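You operate a simulated robot arm through the tools that you are given. There is no shell and no other tool.

You run a simulated two-armed robot. Do the job below in one go: nothing can be reset, and whatever is moved stays where it is left.

Task
Stand the small jug in the drip tray, mop up the spill and put the blue funnel in its holder.
Fine: the jug first; the rag goes back. Set down upright: small jug.

The check looks at the end state, three seconds after you hand in, the way a careful person would. Anything else that was tipped, shoved, dropped, spilled or broken makes it a failure.

Robot
Two 7-joint arms with two-finger grippers on one trunk that stands fixed in place. Base frame: the origin is at the foot of the trunk, x ahead of it, y to its left, z up; the work surface is at about z = 0.8. Readings come in m, degrees, newtons and seconds.
The left shoulder is at [0.057, 0.175, 1.152], the right one opposite. With the tool pointing down near the work surface each hand reaches from about 0.1 to 0.86 m from the base axis, measured 20 degrees to its own side. Payload 2.94 kg a hand.
The TCP of each hand is the grasp point between the finger pads, 0.03 m short of the fingertips. In the tool frame z runs along the fingers and y along their closing line. The gripper opens to 0.138 m. The gripper's body begins 0.109 m behind the TCP.
Orientation is that of the tool frame in the base frame, as a unit quaternion [x, y, z, w]. With the fingers straight down and closing along the base's y, the tool's x points along the base's -x, its y along +y and its z along -z.

Tools
- The arms move only by the tool play_rows. It takes "left_commands", "right_commands" or both (then of equal length, played together; a hand with none holds still); each is one flat list of numbers, 6 for each row, row after row: the shift along the tool's x, y, z in units of 25 mm (1.0 is 25 mm), then the turn, a rotation vector about the tool's x, y, z in units of 8 degrees (1.0 is 8 degrees). In form: [dx, dy, dz, ax, ay, az, dx, dy, dz, ax, ay, az, ...]. A call has 1 to 20 rows; each row shifts and turns the commanded pose from where the row before left it, along the tool's axes as they then stand. "left_hand" and "right_hand" are, for a hand that has rows, the finger opening in m, from 0 to 0.138, set as the call begins (left out, the last holds). A call with a number of a shift or a turn outside -1 to 1 is refused whole. Each row takes 0.2 s and may step no farther than 0.05 m and 8.6 degrees from the row before; otherwise, or with a gripper value out of range, the whole call is refused. Where a pose cannot be reached the arm comes as near as it can. A force on the tool above 40 N (or 10 N above the force at the start of the call, whichever is more), or a blocked arm, ends the call early, and 0.2 s more pass. Each finger halts on what it meets, pressing with about 35 N; the grip force reading is that of the motor and also rises with nothing between the fingers. The clock runs only during rows and for 0.2 s after the last one: add rows that do not move to give the fingers time. It gives the time, the measured TCP pose, the force on the tool (base axes), the opening and the grip force at its end, in the units of the frame above (readings bear some noise), with the torque about the TCP (base axes, N m) and any sound that the robot's microphone picked up.
- Cameras (640 x 400 px; columns grow to the right, rows downward): "scene" is now at [0.1292, -0.0523, 1.6208]; the picture's right is [-0.69, -0.72, 0.00], its down [-0.48, 0.46, -0.74] and it looks along [0.54, -0.51, -0.67] (base axes); focal length 293 px, centre (320, 200). "left" rides on the left gripper at [0.071, -0.019, -0.146] in its tool frame; the picture's right is [0.26, 0.97, 0.00], its down [-0.85, 0.23, -0.48] and it looks along [-0.46, 0.12, 0.88] (tool axes); focal length 280 px, centre (320, 200). "right" rides on the right gripper at [0.071, 0.019, -0.146] in its tool frame; the picture's right is [-0.26, 0.96, 0.00], its down [-0.85, -0.23, -0.48] and it looks along [-0.46, -0.12, 0.88] (tool axes); focal length 280 px, centre (320, 200). There is no depth. A picture from a camera that has moved, and an enlarged one, comes with that camera's place and axes in the base frame and with its lens. The place of the scene camera against the robot may be out by one fixed shift of up to 0.025 m in any direction.
- grab_frame(camera): a new picture of that camera. It takes no simulated time.
- lift_body(by): slides the trunk up (or, below 0, down) by that many m; the arms and the scene camera ride with it, the base frame stays. It gives what a move gives, with no picture.
- pan_tilt(pan, tilt): turns the head with the scene camera to pan (to the left, within 120 degrees either way) and tilt (down, from -29 to 69), counted from straight ahead of the robot. It gives what a move gives.
- enlarge(camera, box): a new picture of the part [left, top, right, bottom] of that camera's present view, enlarged. It takes no simulated time.
- close_job(): hands the job in; it is judged then, once.

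Nothing tells you positions but the pictures and the camera data. Unless the task says otherwise, let go and move clear before handing in.

The tools are called after ">>>" by a JSON object that holds its "method" and its "body". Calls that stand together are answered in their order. play_rows: Moves the arms, as the interface text tells. Its arguments: {"type":"object","properties":{"left_commands":{"type":"array","items":{"type":"number"}},"left_hand":{"type":"number"},"right_commands":{"type":"array","items":{"type":"number"}},"right_hand":{"type":"number"}},"required":[]} The other tools are called the same way: lift_body (by) slides the trunk up or down; pan_tilt (pan, tilt) turns the head that bears the scene camera; grab_frame (camera) takes a picture; enlarge (camera, box) takes an enlarged picture of a part of a camera's view; close_job () hands the job in.

At the start:

```text
clock: 0.0
left_tool_pos: [0.509, -0.0441, 1.3571]
left_ee_rot: [0.0, 1.0, 0.0, 0.0]
left_contact_force: [0.1, -0.1, -0.7]
left_torque: [-0.01, -0.01, 0.01]
left_opening: 0.1379
left_grip_force: 0.0
right_tool_pos: [0.4423, -0.5517, 1.3619]
right_ee_rot: [-0.001, 1.0, -0.001, 0.0]
right_contact_force: [-0.2, -0.2, -0.6]
right_torque: [0.03, 0.01, 0.01]
right_opening: 0.1381
right_grip_force: 0.1
trunk travel left (down, up): [-0.325, 0.409]
head pan, tilt: [-43.8, 42.0]
```

scene: 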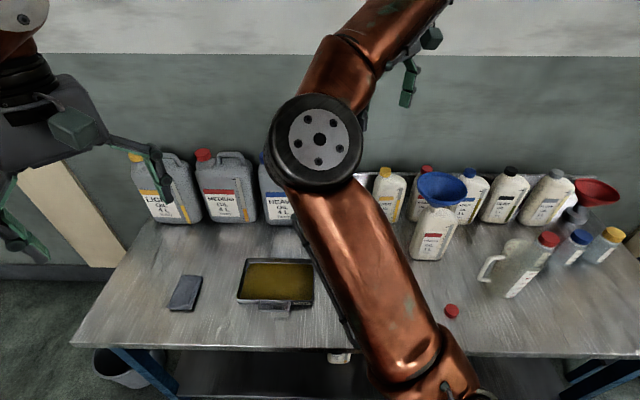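
right: 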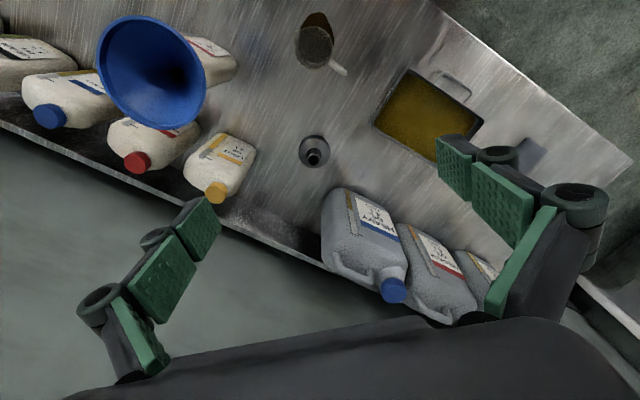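
left: 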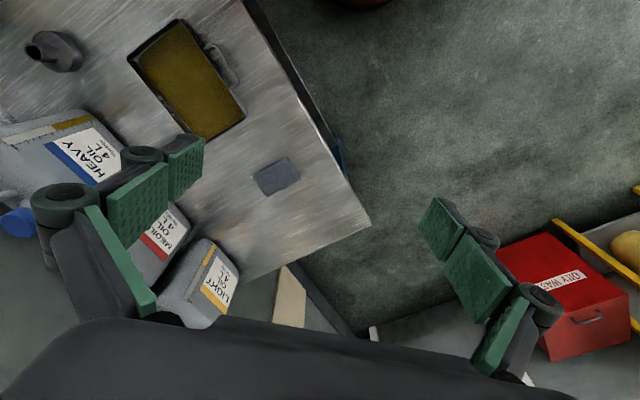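

I see a bench with oil cans, a drip tray, a dark cloth or pad, a blue funnel on a bottle and a clear jug. The right arm hides the middle of it. I'll take enlarged views first to pick out the jug, rag, spill and funnel holder.

>>> {"method": "enlarge", "body": {"camera": "scene", "box": [60, 130, 340, 350]}}

>>> {"method": "enlarge", "body": {"camera": "scene", "box": [360, 150, 640, 350]}}

>>> {"method": "enlarge", "body": {"camera": "right", "box": [0, 0, 640, 320]}}

>>> {"method": "enlarge", "body": {"camera": "left", "box": [0, 0, 400, 250]}}

```text
1.82 times, centred on (200, 240) of scene
camera zoom: at [0.1292, -0.0523, 1.6208], right [-0.69, -0.72, 0.0], down [-0.48, 0.46, -0.74], along [0.54, -0.51, -0.67], focal length 533 px, centre (538, 127)
```

zoom: 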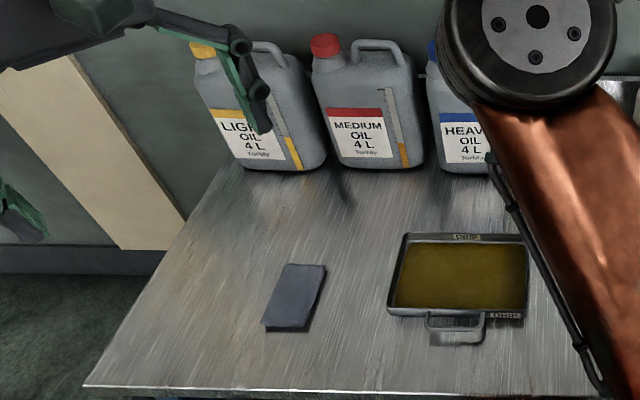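

```text
2.00 times, centred on (500, 250) of scene
camera zoom: at [0.1292, -0.0523, 1.6208], right [-0.69, -0.72, 0.0], down [-0.48, 0.46, -0.74], along [0.54, -0.51, -0.67], focal length 586 px, centre (-40, 100)
```

zoom: 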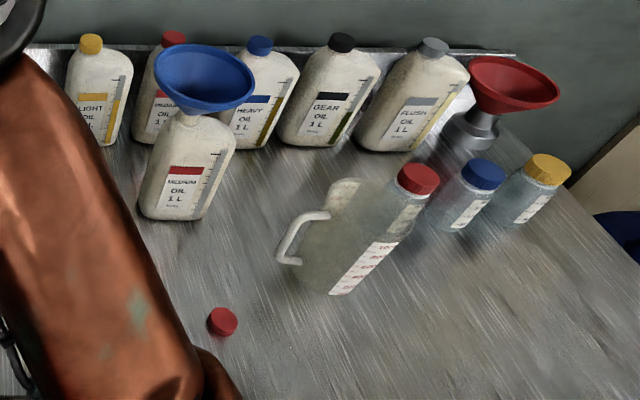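

```text
1.00 times, centred on (320, 160) of right (not enlarged: the box is as wide or as high as the picture)
camera zoom: at [0.3722, -0.5306, 1.5074], right [0.26, 0.97, 0.0], down [0.85, -0.23, 0.48], along [0.46, -0.12, -0.88], focal length 280 px, centre (320, 240)
```

zoom: 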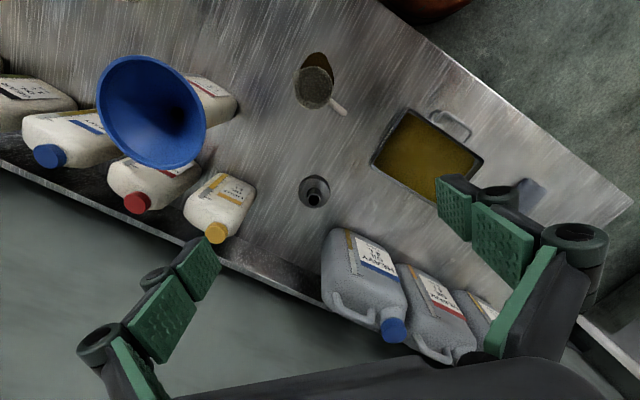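

```text
1.60 times, centred on (200, 125) of left
camera zoom: at [0.4373, -0.0622, 1.5044], right [-0.26, 0.97, 0.0], down [0.85, 0.23, 0.48], along [0.46, 0.12, -0.88], focal length 449 px, centre (512, 320)
```

zoom: 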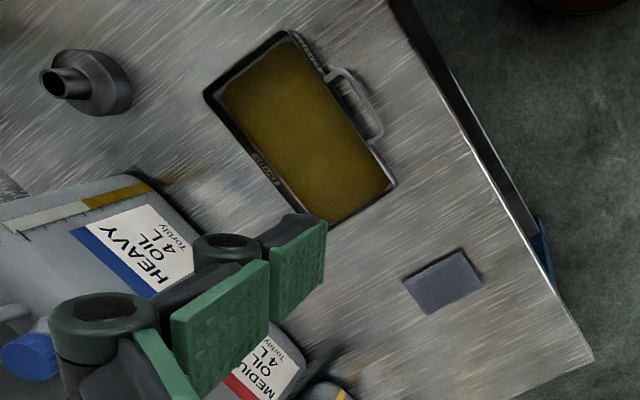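

The small jug stands near (0.42, -0.55) with a brown spill beside it, and an empty funnel holder is near (0.69, -0.63). I'll pull the right hand back so the scene camera can see them.

>>> {"method": "play_rows", "body": {"right_commands": [1, -0.1, 0, 0, 0, 0, 1, -0.1, 0, 0, 0, 0, 1, -0.1, 0, 0, 0, 0, 1, -0.1, 0, 0, 0, 0, 1, -0.1, 0, 0, 0, 0, 1, -0.1, 0, 0, 0, 0, 1, -0.1, 0, 0, 0, 0, 1, -0.1, 0, 0, 0, 0, 1, -0.1, 0, 0, 0, 0, 1, -0.1, 0, 0, 0, 0, 1, -0.1, 0, 0, 0, 0, 1, -0.1, 0, 0, 0, 0, 1, -0.1, 0, 0, 0, 0, 1, -0.1, 0, 0, 0, 0]}}

>>> {"method": "grab_frame", "body": {"camera": "scene"}}

>>> {"method": "grab_frame", "body": {"camera": "right"}}

```text
clock: 3.0
left_tool_pos: [0.5081, -0.0437, 1.356]
left_ee_rot: [0.0, 1.0, 0.0, 0.0]
left_contact_force: [-1.3, -0.1, 0.2]
left_torque: [0.05, -0.02, 0.02]
left_opening: 0.138
left_grip_force: 0.1
right_tool_pos: [0.0928, -0.5871, 1.3617]
right_ee_rot: [-0.001, 1.0, 0.0, 0.001]
right_contact_force: [-0.7, 0.1, -0.7]
right_torque: [0.01, -0.01, 0.02]
right_opening: 0.138
right_grip_force: 0.1
trunk travel left (down, up): [-0.325, 0.409]
head pan, tilt: [-43.8, 42.0]
```

```text
taken
camera scene: at [0.1282, -0.0531, 1.6209], right [-0.69, -0.72, 0.0], down [-0.48, 0.46, -0.74], along [0.54, -0.51, -0.67], focal length 293 px, centre (320, 200)
```

scene: 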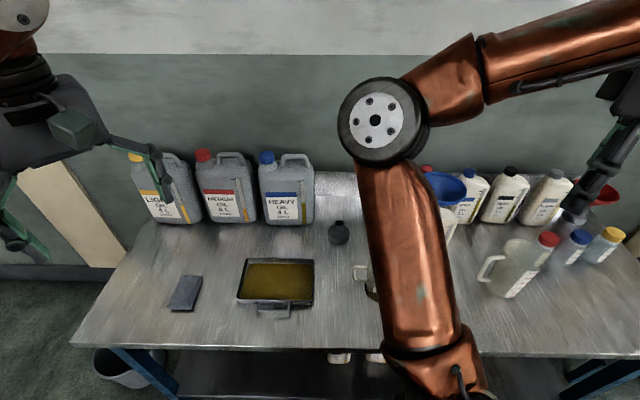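

```text
taken
camera right: at [0.0215, -0.5665, 1.5069], right [0.26, 0.97, 0.0], down [0.85, -0.23, 0.48], along [0.46, -0.12, -0.88], focal length 280 px, centre (320, 200)
```

right: 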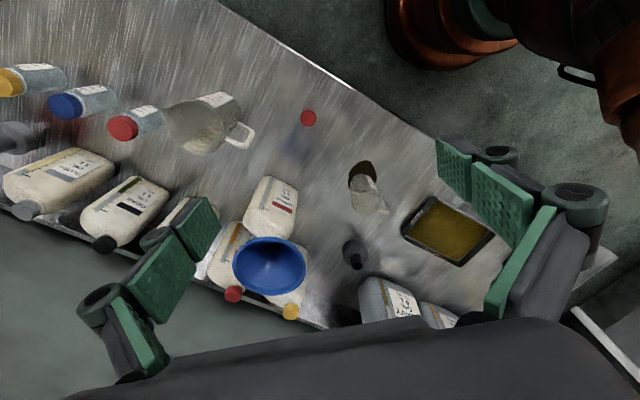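

The right camera now sees the small jug with the brown spill at its foot, the tray and the holder. I'll enlarge those parts.

>>> {"method": "enlarge", "body": {"camera": "right", "box": [290, 130, 510, 270]}}

>>> {"method": "enlarge", "body": {"camera": "scene", "box": [220, 200, 400, 340]}}

>>> {"method": "enlarge", "body": {"camera": "right", "box": [150, 80, 340, 330]}}

```text
2.86 times, centred on (400, 200) of right
camera zoom: at [0.0215, -0.5665, 1.5069], right [0.26, 0.97, 0.0], down [0.85, -0.23, 0.48], along [0.46, -0.12, -0.88], focal length 801 px, centre (91, 200)
```

zoom: 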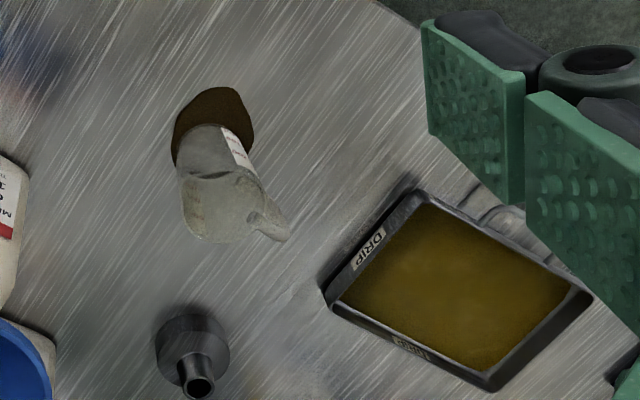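

```text
2.86 times, centred on (310, 270) of scene
camera zoom: at [0.1282, -0.0531, 1.6209], right [-0.69, -0.72, 0.0], down [-0.48, 0.46, -0.74], along [0.54, -0.51, -0.67], focal length 837 px, centre (349, 0)
```

zoom: 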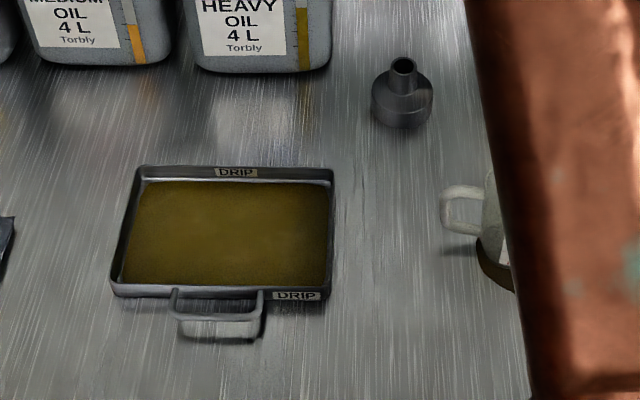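

```text
1.60 times, centred on (245, 205) of right
camera zoom: at [0.0215, -0.5665, 1.5069], right [0.26, 0.97, 0.0], down [0.85, -0.23, 0.48], along [0.46, -0.12, -0.88], focal length 449 px, centre (440, 192)
```

zoom: 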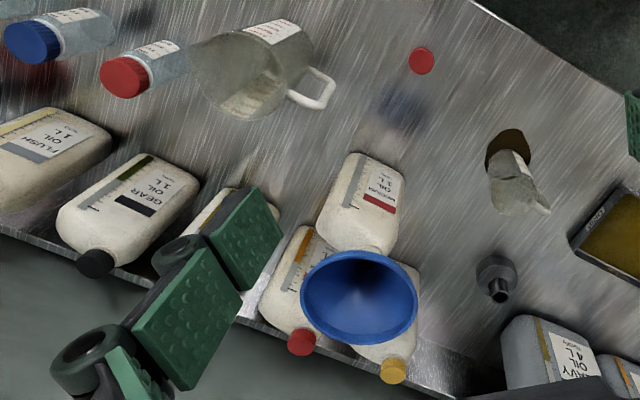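

The jug stands at about (0.365, -0.537), 0.12 m tall, with its handle towards the tray. The tray centre is about (0.58, -0.32) and the holder about (0.59, -0.60). I'll move the left hand aside and bring the right hand above the jug, turned to close across the handle direction.

>>> {"method": "play_rows", "body": {"left_commands": [0.4, 1, 0, 0, 0, 0, 0.4, 1, 0, 0, 0, 0, 0.4, 1, 0, 0, 0, 0, 0.4, 1, 0, 0, 0, 0, 0.4, 1, 0, 0, 0, 0, 0.4, 1, 0, 0, 0, 0, 0.4, 1, 0, 0, 0, 0, 0.4, 1, 0, 0, 0, 0, 0.4, 1, 0, 0, 0, 0, 0.4, 1, 0, 0, 0, 0, 0.4, 1, 0, 0, 0, 0, 0.4, 1, 0, 0, 0, 0, 0, 0, 0, 0, 0, 0, 0, 0, 0, 0, 0, 0, 0, 0, 0, 0, 0, 0, 0, 0, 0, 0, 0, 0, 0, 0, 0, 0, 0, 0], "right_commands": [-0.99, 0.18, 0.7, 0, 0, 0, -0.99, 0.18, 0.7, 0, 0, 0, -0.99, 0.18, 0.7, 0, 0, 0, -0.99, 0.18, 0.7, 0, 0, 0, -0.99, 0.18, 0.7, 0, 0, 0, -0.99, 0.18, 0.7, 0, 0, 0, -0.99, 0.18, 0.7, 0, 0, 0, -0.99, 0.18, 0.7, 0, 0, 0, -0.99, 0.18, 0.7, 0, 0, 0, -0.99, 0.18, 0.7, 0, 0, 0, -0.99, 0.18, 0.7, 0, 0, 0, 0, 0, 0, 0, 0, -0.92, 0, 0, 0, 0, 0, -0.92, 0, 0, 0, 0, 0, -0.92, 0, 0, 0, 0, 0, -0.92, 0, 0, 0, 0, 0, -0.92, 0, 0, 0, 0, 0, -0.92]}}

>>> {"method": "grab_frame", "body": {"camera": "right"}}

>>> {"method": "grab_frame", "body": {"camera": "scene"}}

>>> {"method": "grab_frame", "body": {"camera": "left"}}

```text
clock: 6.6
left_tool_pos: [0.3893, 0.2564, 1.3561]
left_ee_rot: [0.0, 1.0, 0.0, 0.0]
left_contact_force: [0.4, 0.4, 0.3]
left_torque: [-0.03, -0.01, 0.0]
left_opening: 0.138
left_grip_force: 0.1
right_tool_pos: [0.3649, -0.5364, 1.169]
right_ee_rot: [-0.377, 0.926, -0.001, 0.0]
right_contact_force: [0.0, -0.7, 0.9]
right_torque: [0.01, 0.0, 0.01]
right_opening: 0.138
right_grip_force: 0.1
trunk travel left (down, up): [-0.325, 0.409]
head pan, tilt: [-43.8, 42.0]
```

```text
taken
camera right: at [0.3015, -0.5706, 1.3149], right [-0.49, 0.87, 0.0], down [0.77, 0.43, 0.48], along [0.42, 0.23, -0.88], focal length 280 px, centre (320, 200)
```

right: 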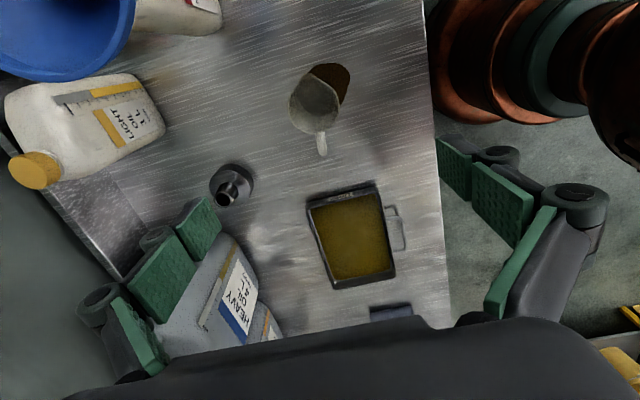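

```text
taken
camera scene: at [0.1291, -0.0517, 1.6209], right [-0.69, -0.72, 0.0], down [-0.48, 0.46, -0.74], along [0.54, -0.51, -0.67], focal length 293 px, centre (320, 200)
```

scene: 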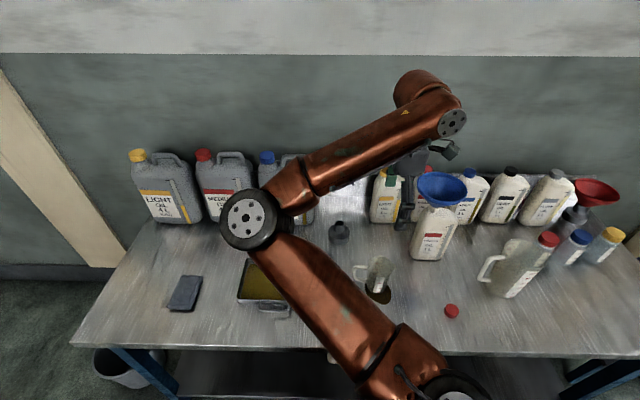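

```text
taken
camera left: at [0.3178, 0.2376, 1.5029], right [-0.26, 0.97, 0.0], down [0.85, 0.23, 0.48], along [0.46, 0.12, -0.88], focal length 280 px, centre (320, 200)
```

left: 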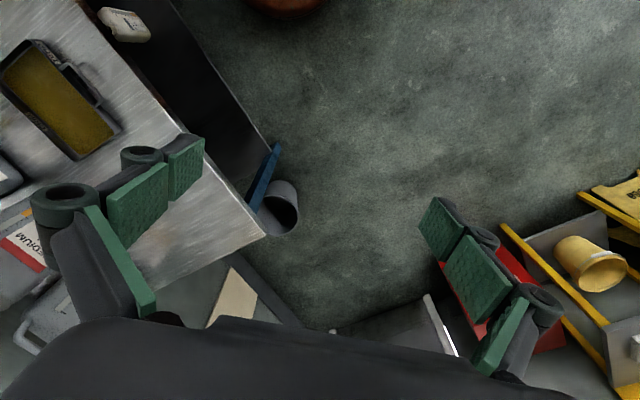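

The hand is roughly over the jug. I'll enlarge the views to centre on it and measure its width and height.

>>> {"method": "enlarge", "body": {"camera": "right", "box": [240, 40, 400, 170]}}

>>> {"method": "enlarge", "body": {"camera": "scene", "box": [320, 210, 480, 330]}}

>>> {"method": "enlarge", "body": {"camera": "right", "box": [200, 150, 420, 300]}}

```text
3.08 times, centred on (320, 105) of right
camera zoom: at [0.3015, -0.5706, 1.3149], right [-0.49, 0.87, 0.0], down [0.77, 0.43, 0.48], along [0.42, 0.23, -0.88], focal length 863 px, centre (320, 492)
```

zoom: 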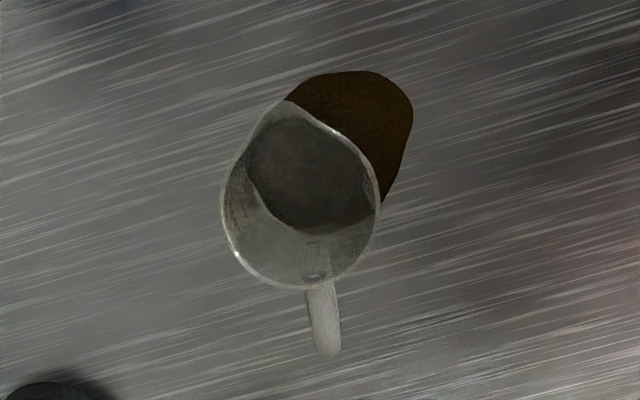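

```text
3.33 times, centred on (400, 270) of scene
camera zoom: at [0.1291, -0.0517, 1.6209], right [-0.69, -0.72, 0.0], down [-0.48, 0.46, -0.74], along [0.54, -0.51, -0.67], focal length 977 px, centre (53, -33)
```

zoom: 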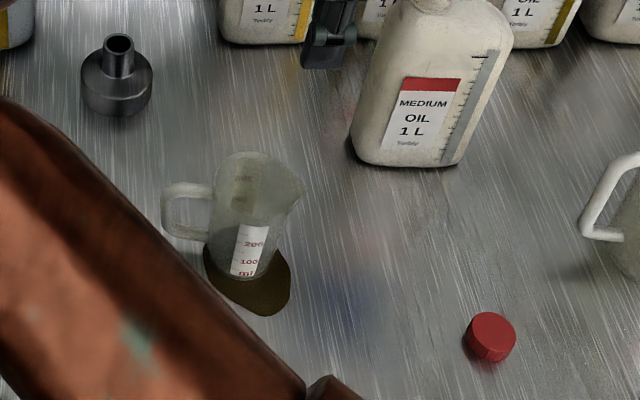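

```text
2.67 times, centred on (310, 225) of right
camera zoom: at [0.3015, -0.5706, 1.3149], right [-0.49, 0.87, 0.0], down [0.77, 0.43, 0.48], along [0.42, 0.23, -0.88], focal length 748 px, centre (347, 133)
```

zoom: 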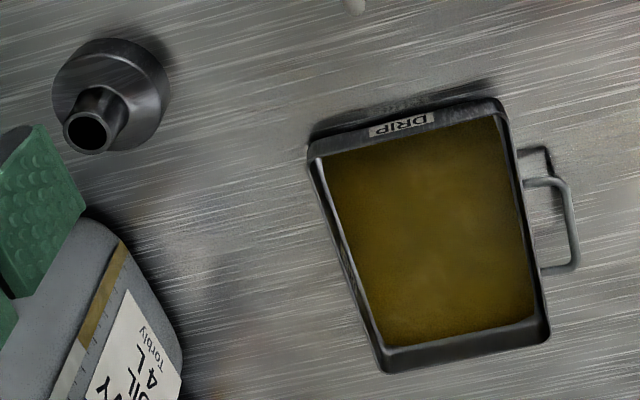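

The jug centre refines to about (0.367, -0.540), with a diameter of about 0.07. I'll go straight down around it and close.

>>> {"method": "play_rows", "body": {"right_commands": [0.06, -0.17, 0.95, 0, 0, 0, 0, 0, 0.96, 0, 0, 0, 0, 0, 0.96, 0, 0, 0, 0, 0, 0.96, 0, 0, 0, 0, 0, 0.96, 0, 0, 0, 0, 0, 0.96, 0, 0, 0, 0, 0, 0.96, 0, 0, 0, 0, 0, 0.96, 0, 0, 0, 0, 0, 0.96, 0, 0, 0, 0, 0, 0.96, 0, 0, 0, 0, 0, 0.96, 0, 0, 0, 0, 0, 0.96, 0, 0, 0, 0, 0, 0, 0, 0, 0]}}

>>> {"method": "grab_frame", "body": {"camera": "right"}}

>>> {"method": "enlarge", "body": {"camera": "scene", "box": [320, 190, 480, 310]}}

```text
clock: 9.4
left_tool_pos: [0.3891, 0.2551, 1.3554]
left_ee_rot: [0.0, 1.0, 0.0, 0.0]
left_contact_force: [0.2, 0.0, -0.5]
left_torque: [0.0, -0.02, -0.03]
left_opening: 0.138
left_grip_force: 0.0
right_tool_pos: [0.368, -0.5409, 0.8805]
right_ee_rot: [-0.376, 0.927, -0.001, 0.0]
right_contact_force: [0.1, -0.3, 0.6]
right_torque: [-0.01, 0.05, 0.01]
right_opening: 0.1382
right_grip_force: 0.0
trunk travel left (down, up): [-0.325, 0.409]
head pan, tilt: [-43.8, 42.0]
```

```text
taken
camera right: at [0.3034, -0.5756, 1.0268], right [-0.49, 0.87, 0.0], down [0.77, 0.43, 0.48], along [0.42, 0.23, -0.88], focal length 280 px, centre (320, 200)
```

right: 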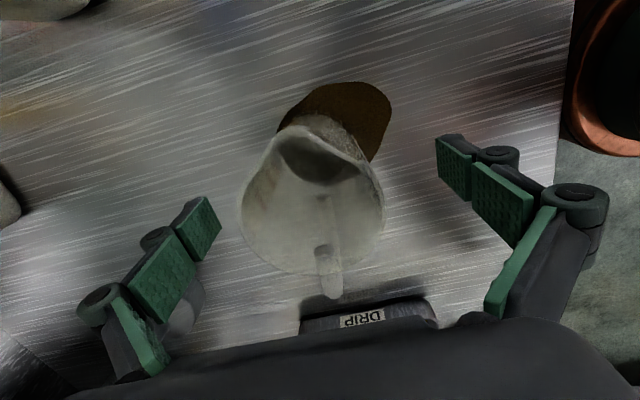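

```text
3.33 times, centred on (400, 250) of scene
camera zoom: at [0.129, -0.0517, 1.6209], right [-0.69, -0.72, 0.0], down [-0.48, 0.46, -0.74], along [0.54, -0.51, -0.67], focal length 977 px, centre (53, 33)
```

zoom: 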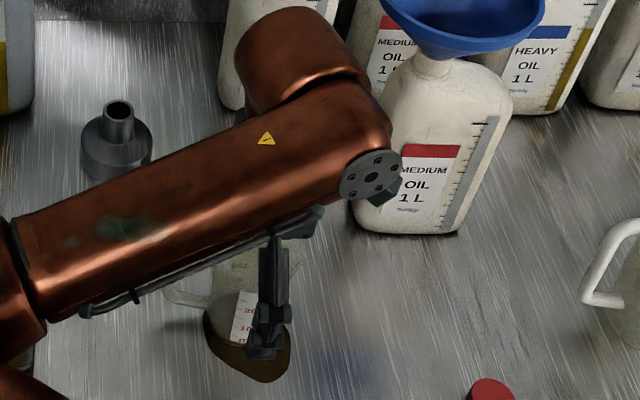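

The fingers straddle the jug with clear space on both sides. Closing now.

>>> {"method": "play_rows", "body": {"right_commands": [0, 0, 0, 0, 0, 0, 0, 0, 0, 0, 0, 0, 0, 0, 0, 0, 0, 0, 0, 0, 0, 0, 0, 0, 0, 0, 0, 0, 0, 0, 0, 0, 0, 0, 0, 0, 0, 0, 0, 0, 0, 0], "right_hand": 0.04}}

>>> {"method": "grab_frame", "body": {"camera": "right"}}

>>> {"method": "enlarge", "body": {"camera": "scene", "box": [320, 190, 480, 310]}}

```text
clock: 11.0
left_tool_pos: [0.3895, 0.2568, 1.356]
left_ee_rot: [0.0, 1.0, 0.0, 0.0]
left_contact_force: [0.3, 0.2, 0.9]
left_torque: [0.02, 0.02, 0.01]
left_opening: 0.138
left_grip_force: 0.0
right_tool_pos: [0.3673, -0.5417, 0.8819]
right_ee_rot: [-0.376, 0.927, -0.001, 0.0]
right_contact_force: [-0.1, -0.4, 2.8]
right_torque: [0.04, -0.01, 0.02]
right_opening: 0.0733
right_grip_force: 34.6
trunk travel left (down, up): [-0.325, 0.409]
head pan, tilt: [-43.8, 42.0]
```

```text
taken
camera right: at [0.3034, -0.5756, 1.0272], right [-0.49, 0.87, 0.0], down [0.77, 0.43, 0.48], along [0.42, 0.23, -0.88], focal length 280 px, centre (320, 200)
```

right: 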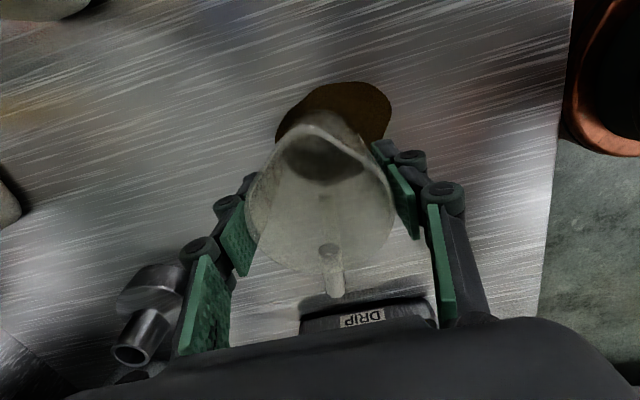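

```text
3.33 times, centred on (400, 250) of scene
camera zoom: at [0.129, -0.0517, 1.6209], right [-0.69, -0.72, 0.0], down [-0.48, 0.46, -0.74], along [0.54, -0.51, -0.67], focal length 977 px, centre (53, 33)
```

zoom: 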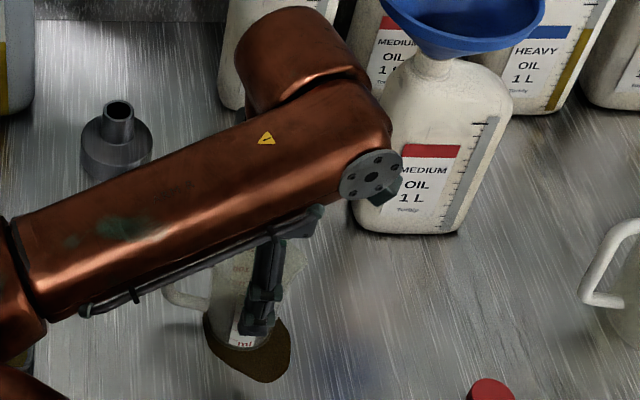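

The jug is gripped at a width of 0.073. I'll lift it slowly and check that it stays upright.

>>> {"method": "play_rows", "body": {"right_commands": [0, 0, -0.3, 0, 0, 0, 0, 0, -0.5, 0, 0, 0, 0, 0, -0.5, 0, 0, 0, 0, 0, -0.5, 0, 0, 0, 0, 0, -0.5, 0, 0, 0, 0, 0, -0.5, 0, 0, 0, 0, 0, -0.5, 0, 0, 0, 0, 0, -0.5, 0, 0, 0, 0, 0, -0.5, 0, 0, 0, 0, 0, 0, 0, 0, 0]}}

>>> {"method": "grab_frame", "body": {"camera": "right"}}

>>> {"method": "enlarge", "body": {"camera": "scene", "box": [320, 190, 480, 310]}}

```text
clock: 13.2
left_tool_pos: [0.3901, 0.2563, 1.3554]
left_ee_rot: [0.0, 1.0, 0.0, 0.0]
left_contact_force: [-0.9, -0.1, 0.4]
left_torque: [-0.02, -0.02, 0.01]
left_opening: 0.1378
left_grip_force: 0.1
right_tool_pos: [0.3665, -0.5415, 0.9894]
right_ee_rot: [-0.376, 0.927, 0.0, 0.0]
right_contact_force: [-0.9, 0.0, -0.2]
right_torque: [0.0, 0.0, -0.02]
right_opening: 0.073
right_grip_force: 34.5
trunk travel left (down, up): [-0.325, 0.409]
head pan, tilt: [-43.8, 42.0]
```

```text
taken
camera right: at [0.3039, -0.5757, 1.135], right [-0.49, 0.87, 0.0], down [0.77, 0.43, 0.48], along [0.42, 0.23, -0.88], focal length 280 px, centre (320, 200)
```

right: 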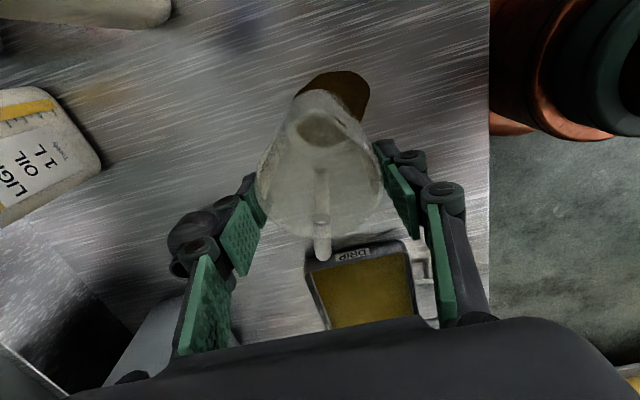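

```text
3.33 times, centred on (400, 250) of scene
camera zoom: at [0.1293, -0.052, 1.6208], right [-0.69, -0.72, 0.0], down [-0.48, 0.46, -0.74], along [0.54, -0.51, -0.67], focal length 977 px, centre (53, 33)
```

zoom: 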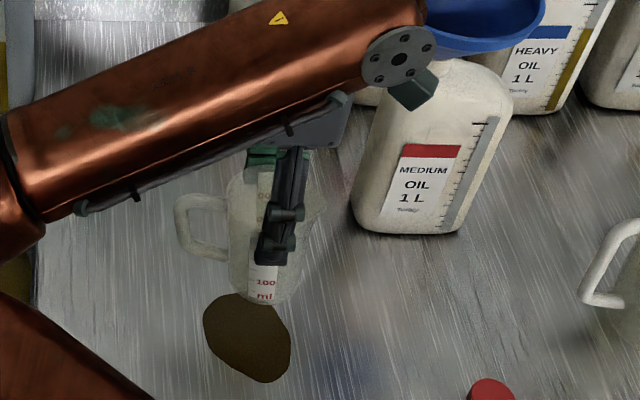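

The jug looks as if it has slid a little in the grip. I'll hold still and check whether it is still slipping.

>>> {"method": "play_rows", "body": {"right_commands": [0, 0, 0, 0, 0, 0, 0, 0, 0, 0, 0, 0, 0, 0, 0, 0, 0, 0], "right_hand": 0.0}}

>>> {"method": "grab_frame", "body": {"camera": "right"}}

>>> {"method": "enlarge", "body": {"camera": "scene", "box": [320, 190, 480, 310]}}

```text
clock: 14.0
left_tool_pos: [0.3896, 0.2569, 1.3557]
left_ee_rot: [0.0, 1.0, 0.0, 0.0]
left_contact_force: [0.4, 0.4, 0.1]
left_torque: [-0.03, -0.02, 0.02]
left_opening: 0.1379
left_grip_force: 0.1
right_tool_pos: [0.3668, -0.5417, 0.9891]
right_ee_rot: [-0.376, 0.927, 0.001, 0.0]
right_contact_force: [-1.3, 0.3, 0.0]
right_torque: [-0.02, -0.02, -0.03]
right_opening: 0.073
right_grip_force: 35.0
trunk travel left (down, up): [-0.325, 0.409]
head pan, tilt: [-43.8, 42.0]
```

```text
taken
camera right: at [0.3037, -0.5757, 1.1349], right [-0.49, 0.87, 0.0], down [0.77, 0.43, 0.48], along [0.42, 0.23, -0.88], focal length 280 px, centre (320, 200)
```

right: 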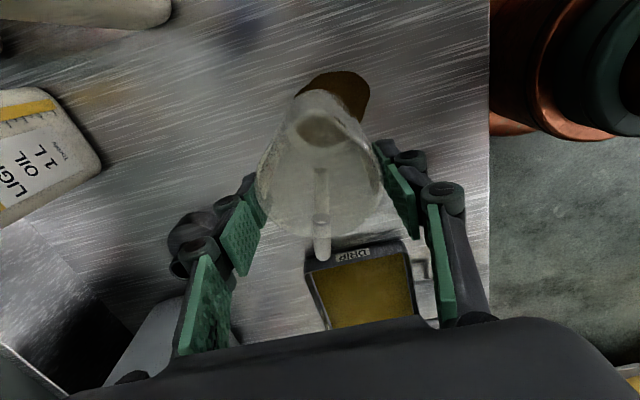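

```text
3.33 times, centred on (400, 250) of scene
camera zoom: at [0.1292, -0.0519, 1.6208], right [-0.69, -0.72, 0.0], down [-0.48, 0.46, -0.74], along [0.54, -0.51, -0.67], focal length 977 px, centre (53, 33)
```

zoom: 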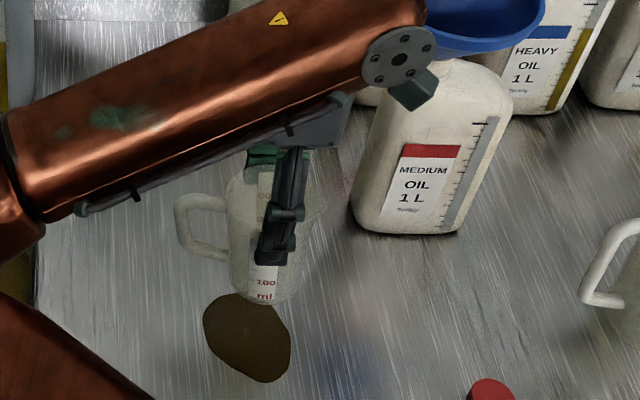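

The jug now holds steady and upright, with its bottom near z 0.885. I'll carry it along the bench to above the tray at about (0.58, -0.33).

>>> {"method": "play_rows", "body": {"right_commands": [-0.3, 0, -0.3, 0, 0, 0, -0.5, 0, -0.3, 0, 0, 0, -0.7, 0, -0.3, 0, 0, 0, -0.7, 0, 0, 0, 0, 0, -0.7, 0.14, 0, 0, 0, 0, -0.7, 0, 0, 0, 0, 0, -0.7, 0, 0, 0, 0, 0, -0.7, 0, 0, 0, 0, 0, -0.7, 0, 0, 0, 0, 0, -0.7, 0, 0, 0, 0, 0, -0.7, 0, 0, 0, 0, 0, -0.7, 0, 0, 0, 0, 0, -0.7, 0, 0, 0, 0, 0, -0.7, 0, 0, 0, 0, 0, -0.7, 0, 0, 0, 0, 0, -0.7, 0, 0, 0, 0, 0, -0.7, 0, 0, 0, 0, 0, -0.5, 0, 0, 0, 0, 0, -0.2, 0, 0, 0, 0, 0, 0, 0, 0, 0, 0, 0]}}

>>> {"method": "grab_frame", "body": {"camera": "right"}}

>>> {"method": "grab_frame", "body": {"camera": "scene"}}

>>> {"method": "enlarge", "body": {"camera": "left", "box": [0, 0, 240, 150]}}

```text
clock: 18.2
left_tool_pos: [0.3886, 0.2567, 1.3556]
left_ee_rot: [0.0, 1.0, 0.0, 0.0]
left_contact_force: [0.6, -0.2, 1.4]
left_torque: [0.0, -0.01, -0.01]
left_opening: 0.138
left_grip_force: 0.0
right_tool_pos: [0.5787, -0.3285, 1.0111]
right_ee_rot: [-0.377, 0.926, -0.001, 0.0]
right_contact_force: [0.5, -0.3, -0.5]
right_torque: [0.02, 0.01, -0.03]
right_opening: 0.0726
right_grip_force: 34.4
trunk travel left (down, up): [-0.325, 0.409]
head pan, tilt: [-43.8, 42.0]
```

```text
taken
camera right: at [0.5165, -0.3626, 1.1575], right [-0.49, 0.87, 0.0], down [0.77, 0.43, 0.48], along [0.42, 0.23, -0.88], focal length 280 px, centre (320, 200)
```

right: 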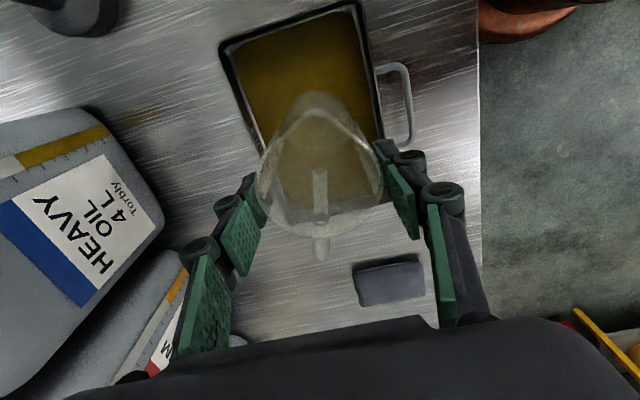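

```text
taken
camera scene: at [0.1292, -0.0515, 1.6208], right [-0.69, -0.72, 0.0], down [-0.48, 0.46, -0.74], along [0.54, -0.51, -0.67], focal length 293 px, centre (320, 200)
```

scene: 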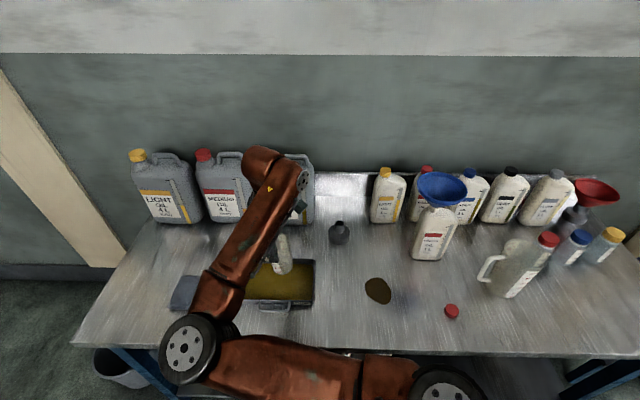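

```text
2.67 times, centred on (120, 75) of left
camera zoom: at [0.3179, 0.2378, 1.5028], right [-0.26, 0.97, 0.0], down [0.85, 0.23, 0.48], along [0.46, 0.12, -0.88], focal length 748 px, centre (853, 533)
```

zoom: 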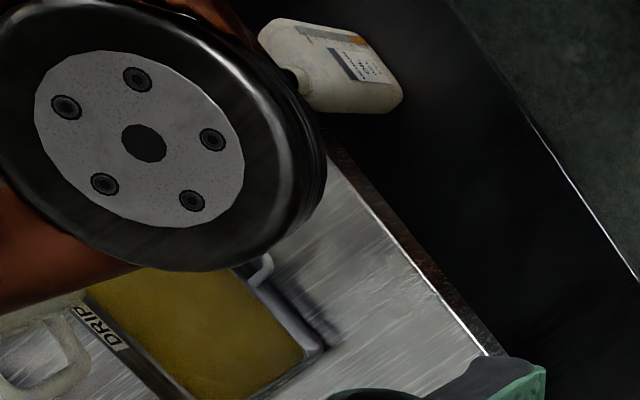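

The jug hangs over the tray, slightly towards the end nearest the spill so the handle also stays inside. I'll lower it most of the way.

>>> {"method": "play_rows", "body": {"right_commands": [0, 0, 0.5, 0, 0, 0, 0, 0, 0.5, 0, 0, 0, 0, 0, 0.5, 0, 0, 0, 0, 0, 0.5, 0, 0, 0, 0, 0, 0.5, 0, 0, 0, 0, 0, 0.5, 0, 0, 0, 0, 0, 0, 0, 0, 0]}}

>>> {"method": "enlarge", "body": {"camera": "scene", "box": [210, 210, 350, 320]}}

>>> {"method": "grab_frame", "body": {"camera": "right"}}

```text
clock: 19.8
left_tool_pos: [0.3887, 0.2572, 1.355]
left_ee_rot: [0.0, 1.0, -0.001, -0.001]
left_contact_force: [-0.2, 0.0, -0.3]
left_torque: [-0.03, 0.0, 0.03]
left_opening: 0.1379
left_grip_force: 0.1
right_tool_pos: [0.5789, -0.329, 0.937]
right_ee_rot: [-0.376, 0.927, 0.0, 0.001]
right_contact_force: [0.4, 0.4, 0.1]
right_torque: [-0.01, 0.01, -0.01]
right_opening: 0.0726
right_grip_force: 34.7
trunk travel left (down, up): [-0.325, 0.409]
head pan, tilt: [-43.8, 42.0]
```

```text
3.64 times, centred on (280, 265) of scene
camera zoom: at [0.1291, -0.0515, 1.6209], right [-0.69, -0.72, 0.0], down [-0.48, 0.46, -0.74], along [0.54, -0.51, -0.67], focal length 1066 px, centre (466, -36)
```

zoom: 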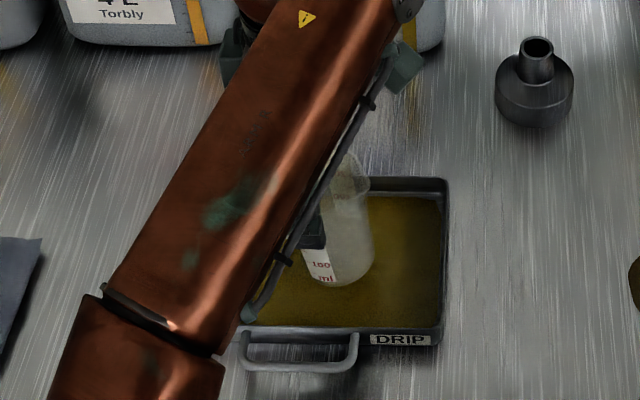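

```text
taken
camera right: at [0.5161, -0.3631, 1.0829], right [-0.49, 0.87, 0.0], down [0.77, 0.43, 0.48], along [0.42, 0.23, -0.88], focal length 280 px, centre (320, 200)
```

right: 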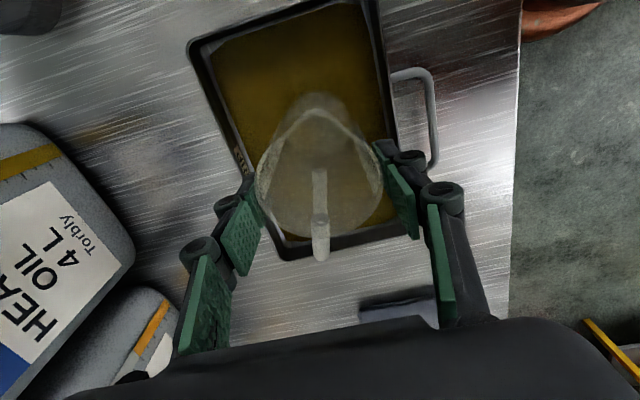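

The jug is inside the tray outline. I'll go down in small steps and watch the force.

>>> {"method": "play_rows", "body": {"right_commands": [0, 0, 0.2, 0, 0, 0, 0, 0, 0.2, 0, 0, 0, 0, 0, 0.2, 0, 0, 0, 0, 0, 0.2, 0, 0, 0]}}

>>> {"method": "enlarge", "body": {"camera": "scene", "box": [210, 210, 350, 320]}}

```text
clock: 20.8
left_tool_pos: [0.389, 0.2574, 1.355]
left_ee_rot: [0.0, 1.0, 0.001, 0.0]
left_contact_force: [0.5, 0.1, 0.3]
left_torque: [-0.02, 0.01, 0.02]
left_opening: 0.1378
left_grip_force: 0.0
right_tool_pos: [0.5793, -0.3299, 0.9175]
right_ee_rot: [-0.376, 0.926, -0.001, -0.001]
right_contact_force: [-0.3, -0.2, -0.2]
right_torque: [0.03, -0.03, -0.04]
right_opening: 0.0725
right_grip_force: 34.8
trunk travel left (down, up): [-0.325, 0.409]
head pan, tilt: [-43.8, 42.0]
```

```text
3.64 times, centred on (280, 265) of scene
camera zoom: at [0.1293, -0.0516, 1.6208], right [-0.69, -0.72, 0.0], down [-0.48, 0.46, -0.74], along [0.54, -0.51, -0.67], focal length 1066 px, centre (466, -36)
```

zoom: 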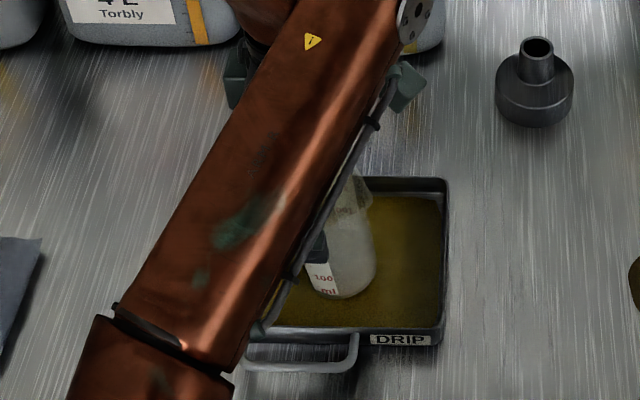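

No contact yet, so I'll keep lowering in finer steps.

>>> {"method": "play_rows", "body": {"right_commands": [0, 0, 0.1, 0, 0, 0, 0, 0, 0.1, 0, 0, 0, 0, 0, 0.1, 0, 0, 0, 0, 0, 0, 0, 0, 0]}}

```text
clock: 21.8
left_tool_pos: [0.3859, 0.2577, 1.3564]
left_ee_rot: [0.0, 1.0, -0.001, 0.002]
left_contact_force: [-0.1, 0.2, 0.3]
left_torque: [-0.01, 0.03, 0.02]
left_opening: 0.1381
left_grip_force: 0.0
right_tool_pos: [0.5773, -0.3289, 0.9115]
right_ee_rot: [-0.375, 0.927, -0.002, 0.002]
right_contact_force: [-4.1, 1.6, 24.0]
right_torque: [0.42, 0.1, 0.15]
right_opening: 0.0715
right_grip_force: 35.1
trunk travel left (down, up): [-0.325, 0.409]
head pan, tilt: [-43.8, 42.0]
```

It has touched down with 24 N. I'll ease the push off, check, then open.

>>> {"method": "play_rows", "body": {"right_commands": [0, 0, -0.08, 0, 0, 0, 0, 0, 0, 0, 0, 0]}}

>>> {"method": "enlarge", "body": {"camera": "scene", "box": [210, 210, 350, 320]}}

>>> {"method": "grab_frame", "body": {"camera": "right"}}

```text
clock: 22.4
left_tool_pos: [0.3887, 0.2574, 1.3561]
left_ee_rot: [0.0, 1.0, 0.0, 0.0]
left_contact_force: [0.1, 0.8, 0.3]
left_torque: [0.02, 0.01, -0.02]
left_opening: 0.138
left_grip_force: 0.0
right_tool_pos: [0.579, -0.3285, 0.9113]
right_ee_rot: [-0.377, 0.926, 0.0, 0.0]
right_contact_force: [-0.3, -0.6, 17.1]
right_torque: [0.24, -0.17, 0.04]
right_opening: 0.0716
right_grip_force: 34.7
trunk travel left (down, up): [-0.325, 0.409]
head pan, tilt: [-43.8, 42.0]
```

```text
3.64 times, centred on (280, 265) of scene
camera zoom: at [0.1276, -0.0506, 1.621], right [-0.69, -0.72, 0.0], down [-0.48, 0.46, -0.74], along [0.54, -0.51, -0.67], focal length 1066 px, centre (466, -36)
```

zoom: 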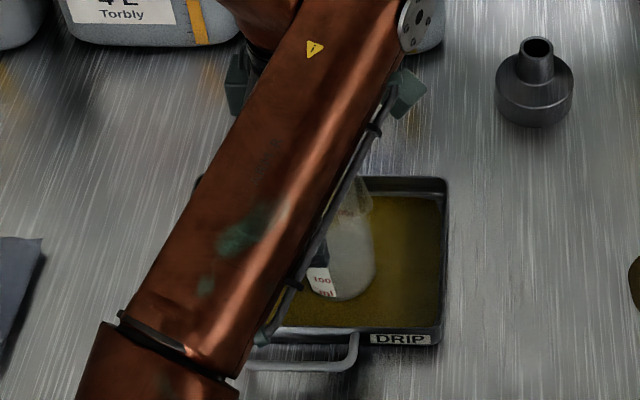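

```text
taken
camera right: at [0.5147, -0.3626, 1.0572], right [-0.49, 0.87, 0.0], down [0.77, 0.43, 0.48], along [0.42, 0.23, -0.88], focal length 280 px, centre (320, 200)
```

right: 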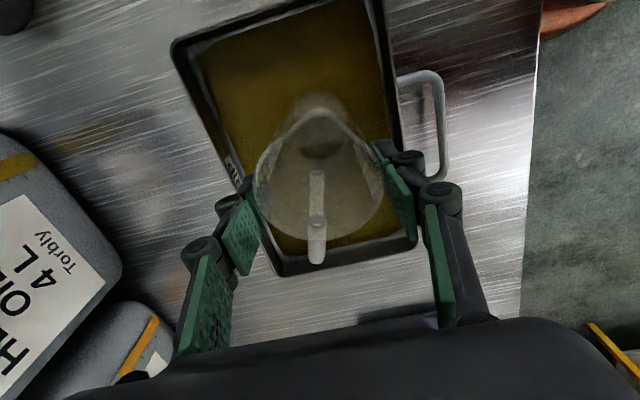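

It is still pressing a little. I'll raise slightly more and then open partly.

>>> {"method": "play_rows", "body": {"right_commands": [0, 0, -0.1, 0, 0, 0, 0, 0, 0, 0, 0, 0]}}

>>> {"method": "play_rows", "body": {"right_commands": [0, 0, 0, 0, 0, 0, 0, 0, 0, 0, 0, 0, 0, 0, 0, 0, 0, 0, 0, 0, 0, 0, 0, 0], "right_hand": 0.11}}

>>> {"method": "grab_frame", "body": {"camera": "right"}}

>>> {"method": "enlarge", "body": {"camera": "scene", "box": [210, 210, 350, 320]}}

```text
clock: 23.0
left_tool_pos: [0.3885, 0.2574, 1.3558]
left_ee_rot: [0.0, 1.0, 0.001, 0.0]
left_contact_force: [-0.1, 0.2, -0.2]
left_torque: [-0.04, -0.02, 0.02]
left_opening: 0.1377
left_grip_force: 0.1
right_tool_pos: [0.5783, -0.329, 0.9116]
right_ee_rot: [-0.377, 0.926, -0.001, -0.002]
right_contact_force: [-0.1, 0.4, 0.3]
right_torque: [0.03, 0.02, -0.01]
right_opening: 0.0711
right_grip_force: 35.0
trunk travel left (down, up): [-0.325, 0.409]
head pan, tilt: [-43.8, 42.0]
```

```text
clock: 24.0
left_tool_pos: [0.3889, 0.2574, 1.3555]
left_ee_rot: [0.0, 1.0, 0.001, 0.0]
left_contact_force: [-0.3, -0.3, 0.1]
left_torque: [0.04, -0.01, 0.03]
left_opening: 0.1382
left_grip_force: 0.0
right_tool_pos: [0.579, -0.3292, 0.9132]
right_ee_rot: [-0.375, 0.927, -0.001, -0.001]
right_contact_force: [-0.8, 0.3, 0.1]
right_torque: [0.01, 0.03, 0.02]
right_opening: 0.1101
right_grip_force: 0.1
trunk travel left (down, up): [-0.325, 0.409]
head pan, tilt: [-43.8, 42.0]
```

```text
taken
camera right: at [0.5158, -0.3635, 1.0591], right [-0.49, 0.87, 0.0], down [0.77, 0.43, 0.48], along [0.42, 0.23, -0.88], focal length 280 px, centre (320, 200)
```

right: 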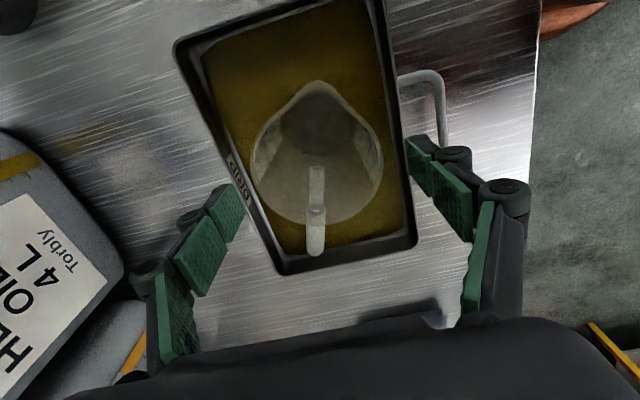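

```text
3.64 times, centred on (280, 265) of scene
camera zoom: at [0.1292, -0.0516, 1.6208], right [-0.69, -0.72, 0.0], down [-0.48, 0.46, -0.74], along [0.54, -0.51, -0.67], focal length 1066 px, centre (466, -36)
```

zoom: 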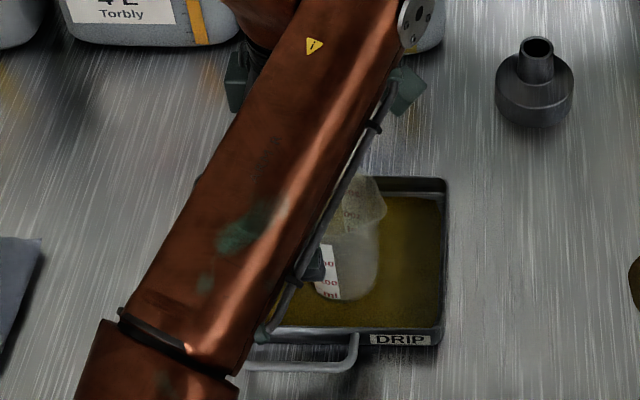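

The jug stands free in the tray. I'll rise straight up and look at it and at the rag.

>>> {"method": "play_rows", "body": {"right_commands": [0, 0, -0.6, 0, 0, 0, 0, 0, -0.9, 0, 0, 0, 0, 0, -1, 0, 0, 0, 0, 0, -1, 0, 0, 0, 0, 0, -1, 0, 0, 0, 0, 0, -1, 0, 0, 0, 0, 0, -1, 0, 0, 0, 0, 0, -1, 0, 0, 0, 0, 0, -1, 0, 0, 0, 0, 0, -0.5, 0, 0, 0, 0, 0, 0, 0, 0, 0]}}

>>> {"method": "grab_frame", "body": {"camera": "right"}}

>>> {"method": "grab_frame", "body": {"camera": "scene"}}

```text
clock: 26.4
left_tool_pos: [0.3895, 0.2562, 1.3551]
left_ee_rot: [0.0, 1.0, 0.0, 0.0]
left_contact_force: [0.3, 0.4, 0.3]
left_torque: [0.0, -0.01, 0.0]
left_opening: 0.138
left_grip_force: 0.1
right_tool_pos: [0.5788, -0.3289, 1.1373]
right_ee_rot: [-0.377, 0.926, 0.0, -0.001]
right_contact_force: [0.0, -0.4, -0.1]
right_torque: [0.0, -0.03, 0.0]
right_opening: 0.1099
right_grip_force: 0.0
trunk travel left (down, up): [-0.325, 0.409]
head pan, tilt: [-43.8, 42.0]
```

```text
taken
camera right: at [0.5164, -0.3639, 1.2844], right [-0.49, 0.87, 0.0], down [0.77, 0.43, 0.47], along [0.42, 0.23, -0.88], focal length 280 px, centre (320, 200)
```

right: 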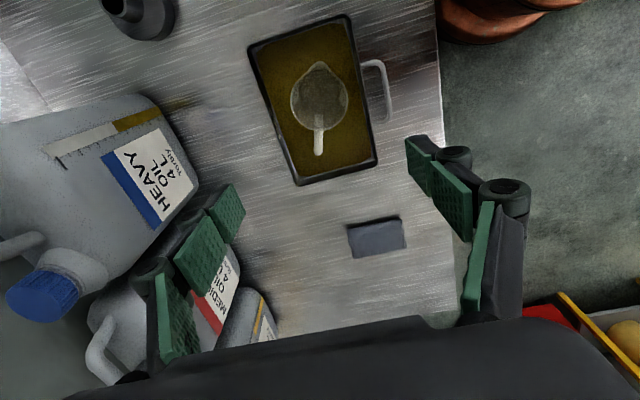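

```text
taken
camera scene: at [0.1293, -0.0515, 1.6208], right [-0.69, -0.72, 0.0], down [-0.48, 0.46, -0.74], along [0.54, -0.51, -0.67], focal length 293 px, centre (320, 200)
```

scene: 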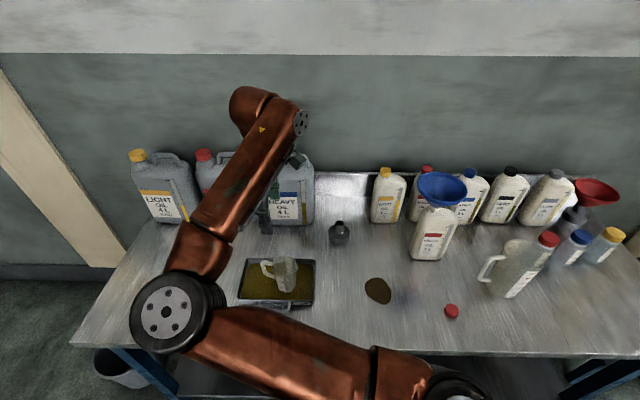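

The jug stands well in the tray. The rag is a folded pad of about 0.11 x 0.08 centred near (0.762, -0.087). I'll move the left arm farther off and turn the right hand to close across the rag's short side.

>>> {"method": "play_rows", "body": {"left_commands": [0, 1, 0, 0, 0, 0, 0, 1, 0, 0, 0, 0, 0, 1, 0, 0, 0, 0, 0, 1, 0, 0, 0, 0, 0, 1, 0, 0, 0, 0, 0, 1, 0, 0, 0, 0, 0, 1, 0, 0, 0, 0, 0, 1, 0, 0, 0, 0, 0, 1, 0, 0, 0, 0, 0, 1, 0, 0, 0, 0, 0, 0, 0, 0, 0, 0, 0, 0, 0, 0, 0, 0, 0, 0, 0, 0, 0, 0], "right_commands": [0, 0, 0, 0, 0, 0.877, 0, 0, 0, 0, 0, 0.877, 0, 0, 0, 0, 0, 0.877, 0, 0, 0, 0, 0, 0.877, 0, 0, 0, 0, 0, 0.877, 0, 0, 0, 0, 0, 0.877, 0, 0, 0, 0, 0, 0.877, 0, 0, 0, 0, 0, 0.877, 0, 0, 0, 0, 0, 0.877, 0, 0, 0, 0, 0, 0.877, 0, 0, 0, 0, 0, 0.877, 0, 0, 0, 0, 0, 0.877, 0, 0, 0, 0, 0, 0.877]}}

>>> {"method": "grab_frame", "body": {"camera": "scene"}}

>>> {"method": "grab_frame", "body": {"camera": "right"}}

```text
clock: 29.2
left_tool_pos: [0.4419, 0.4774, 1.3153]
left_ee_rot: [0.0, 1.0, 0.0, -0.001]
left_contact_force: [-0.5, -0.5, 0.1]
left_torque: [0.0, -0.01, -0.01]
left_opening: 0.1381
left_grip_force: 0.1
left hand out of reach, approached as far as the arm can: row 3, 4, 5, 6, 7, 8, 9, 10
right_tool_pos: [0.5789, -0.3295, 1.1385]
right_ee_rot: [0.4, 0.916, -0.001, 0.0]
right_contact_force: [0.1, 0.3, 0.5]
right_torque: [-0.01, 0.02, -0.01]
right_opening: 0.1101
right_grip_force: 0.0
trunk travel left (down, up): [-0.325, 0.409]
head pan, tilt: [-43.8, 42.0]
```

```text
taken
camera scene: at [0.1292, -0.0515, 1.6208], right [-0.69, -0.72, 0.0], down [-0.48, 0.46, -0.74], along [0.54, -0.51, -0.67], focal length 293 px, centre (320, 200)
```

scene: 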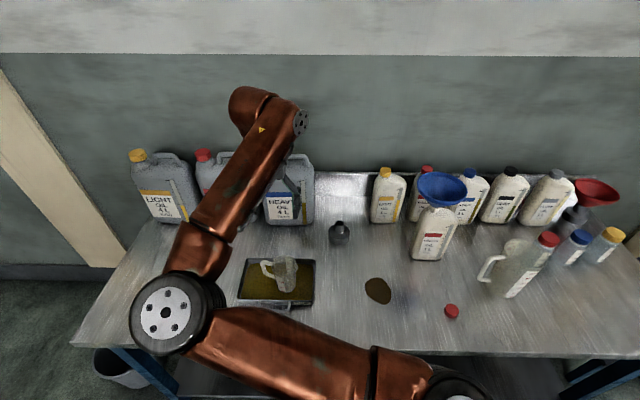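

```text
taken
camera right: at [0.5464, -0.2621, 1.2845], right [0.89, 0.46, 0.0], down [0.41, -0.78, 0.48], along [0.22, -0.42, -0.88], focal length 280 px, centre (320, 200)
```

right: 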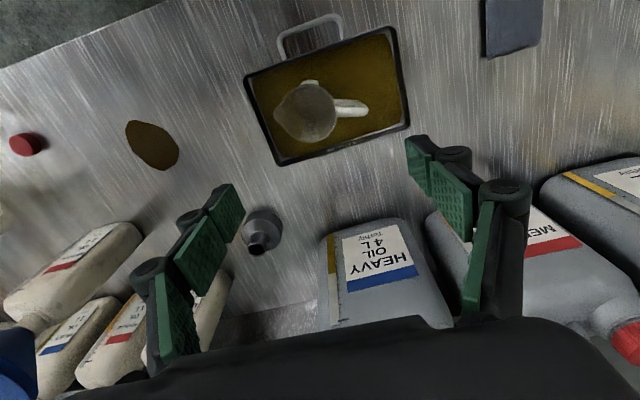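

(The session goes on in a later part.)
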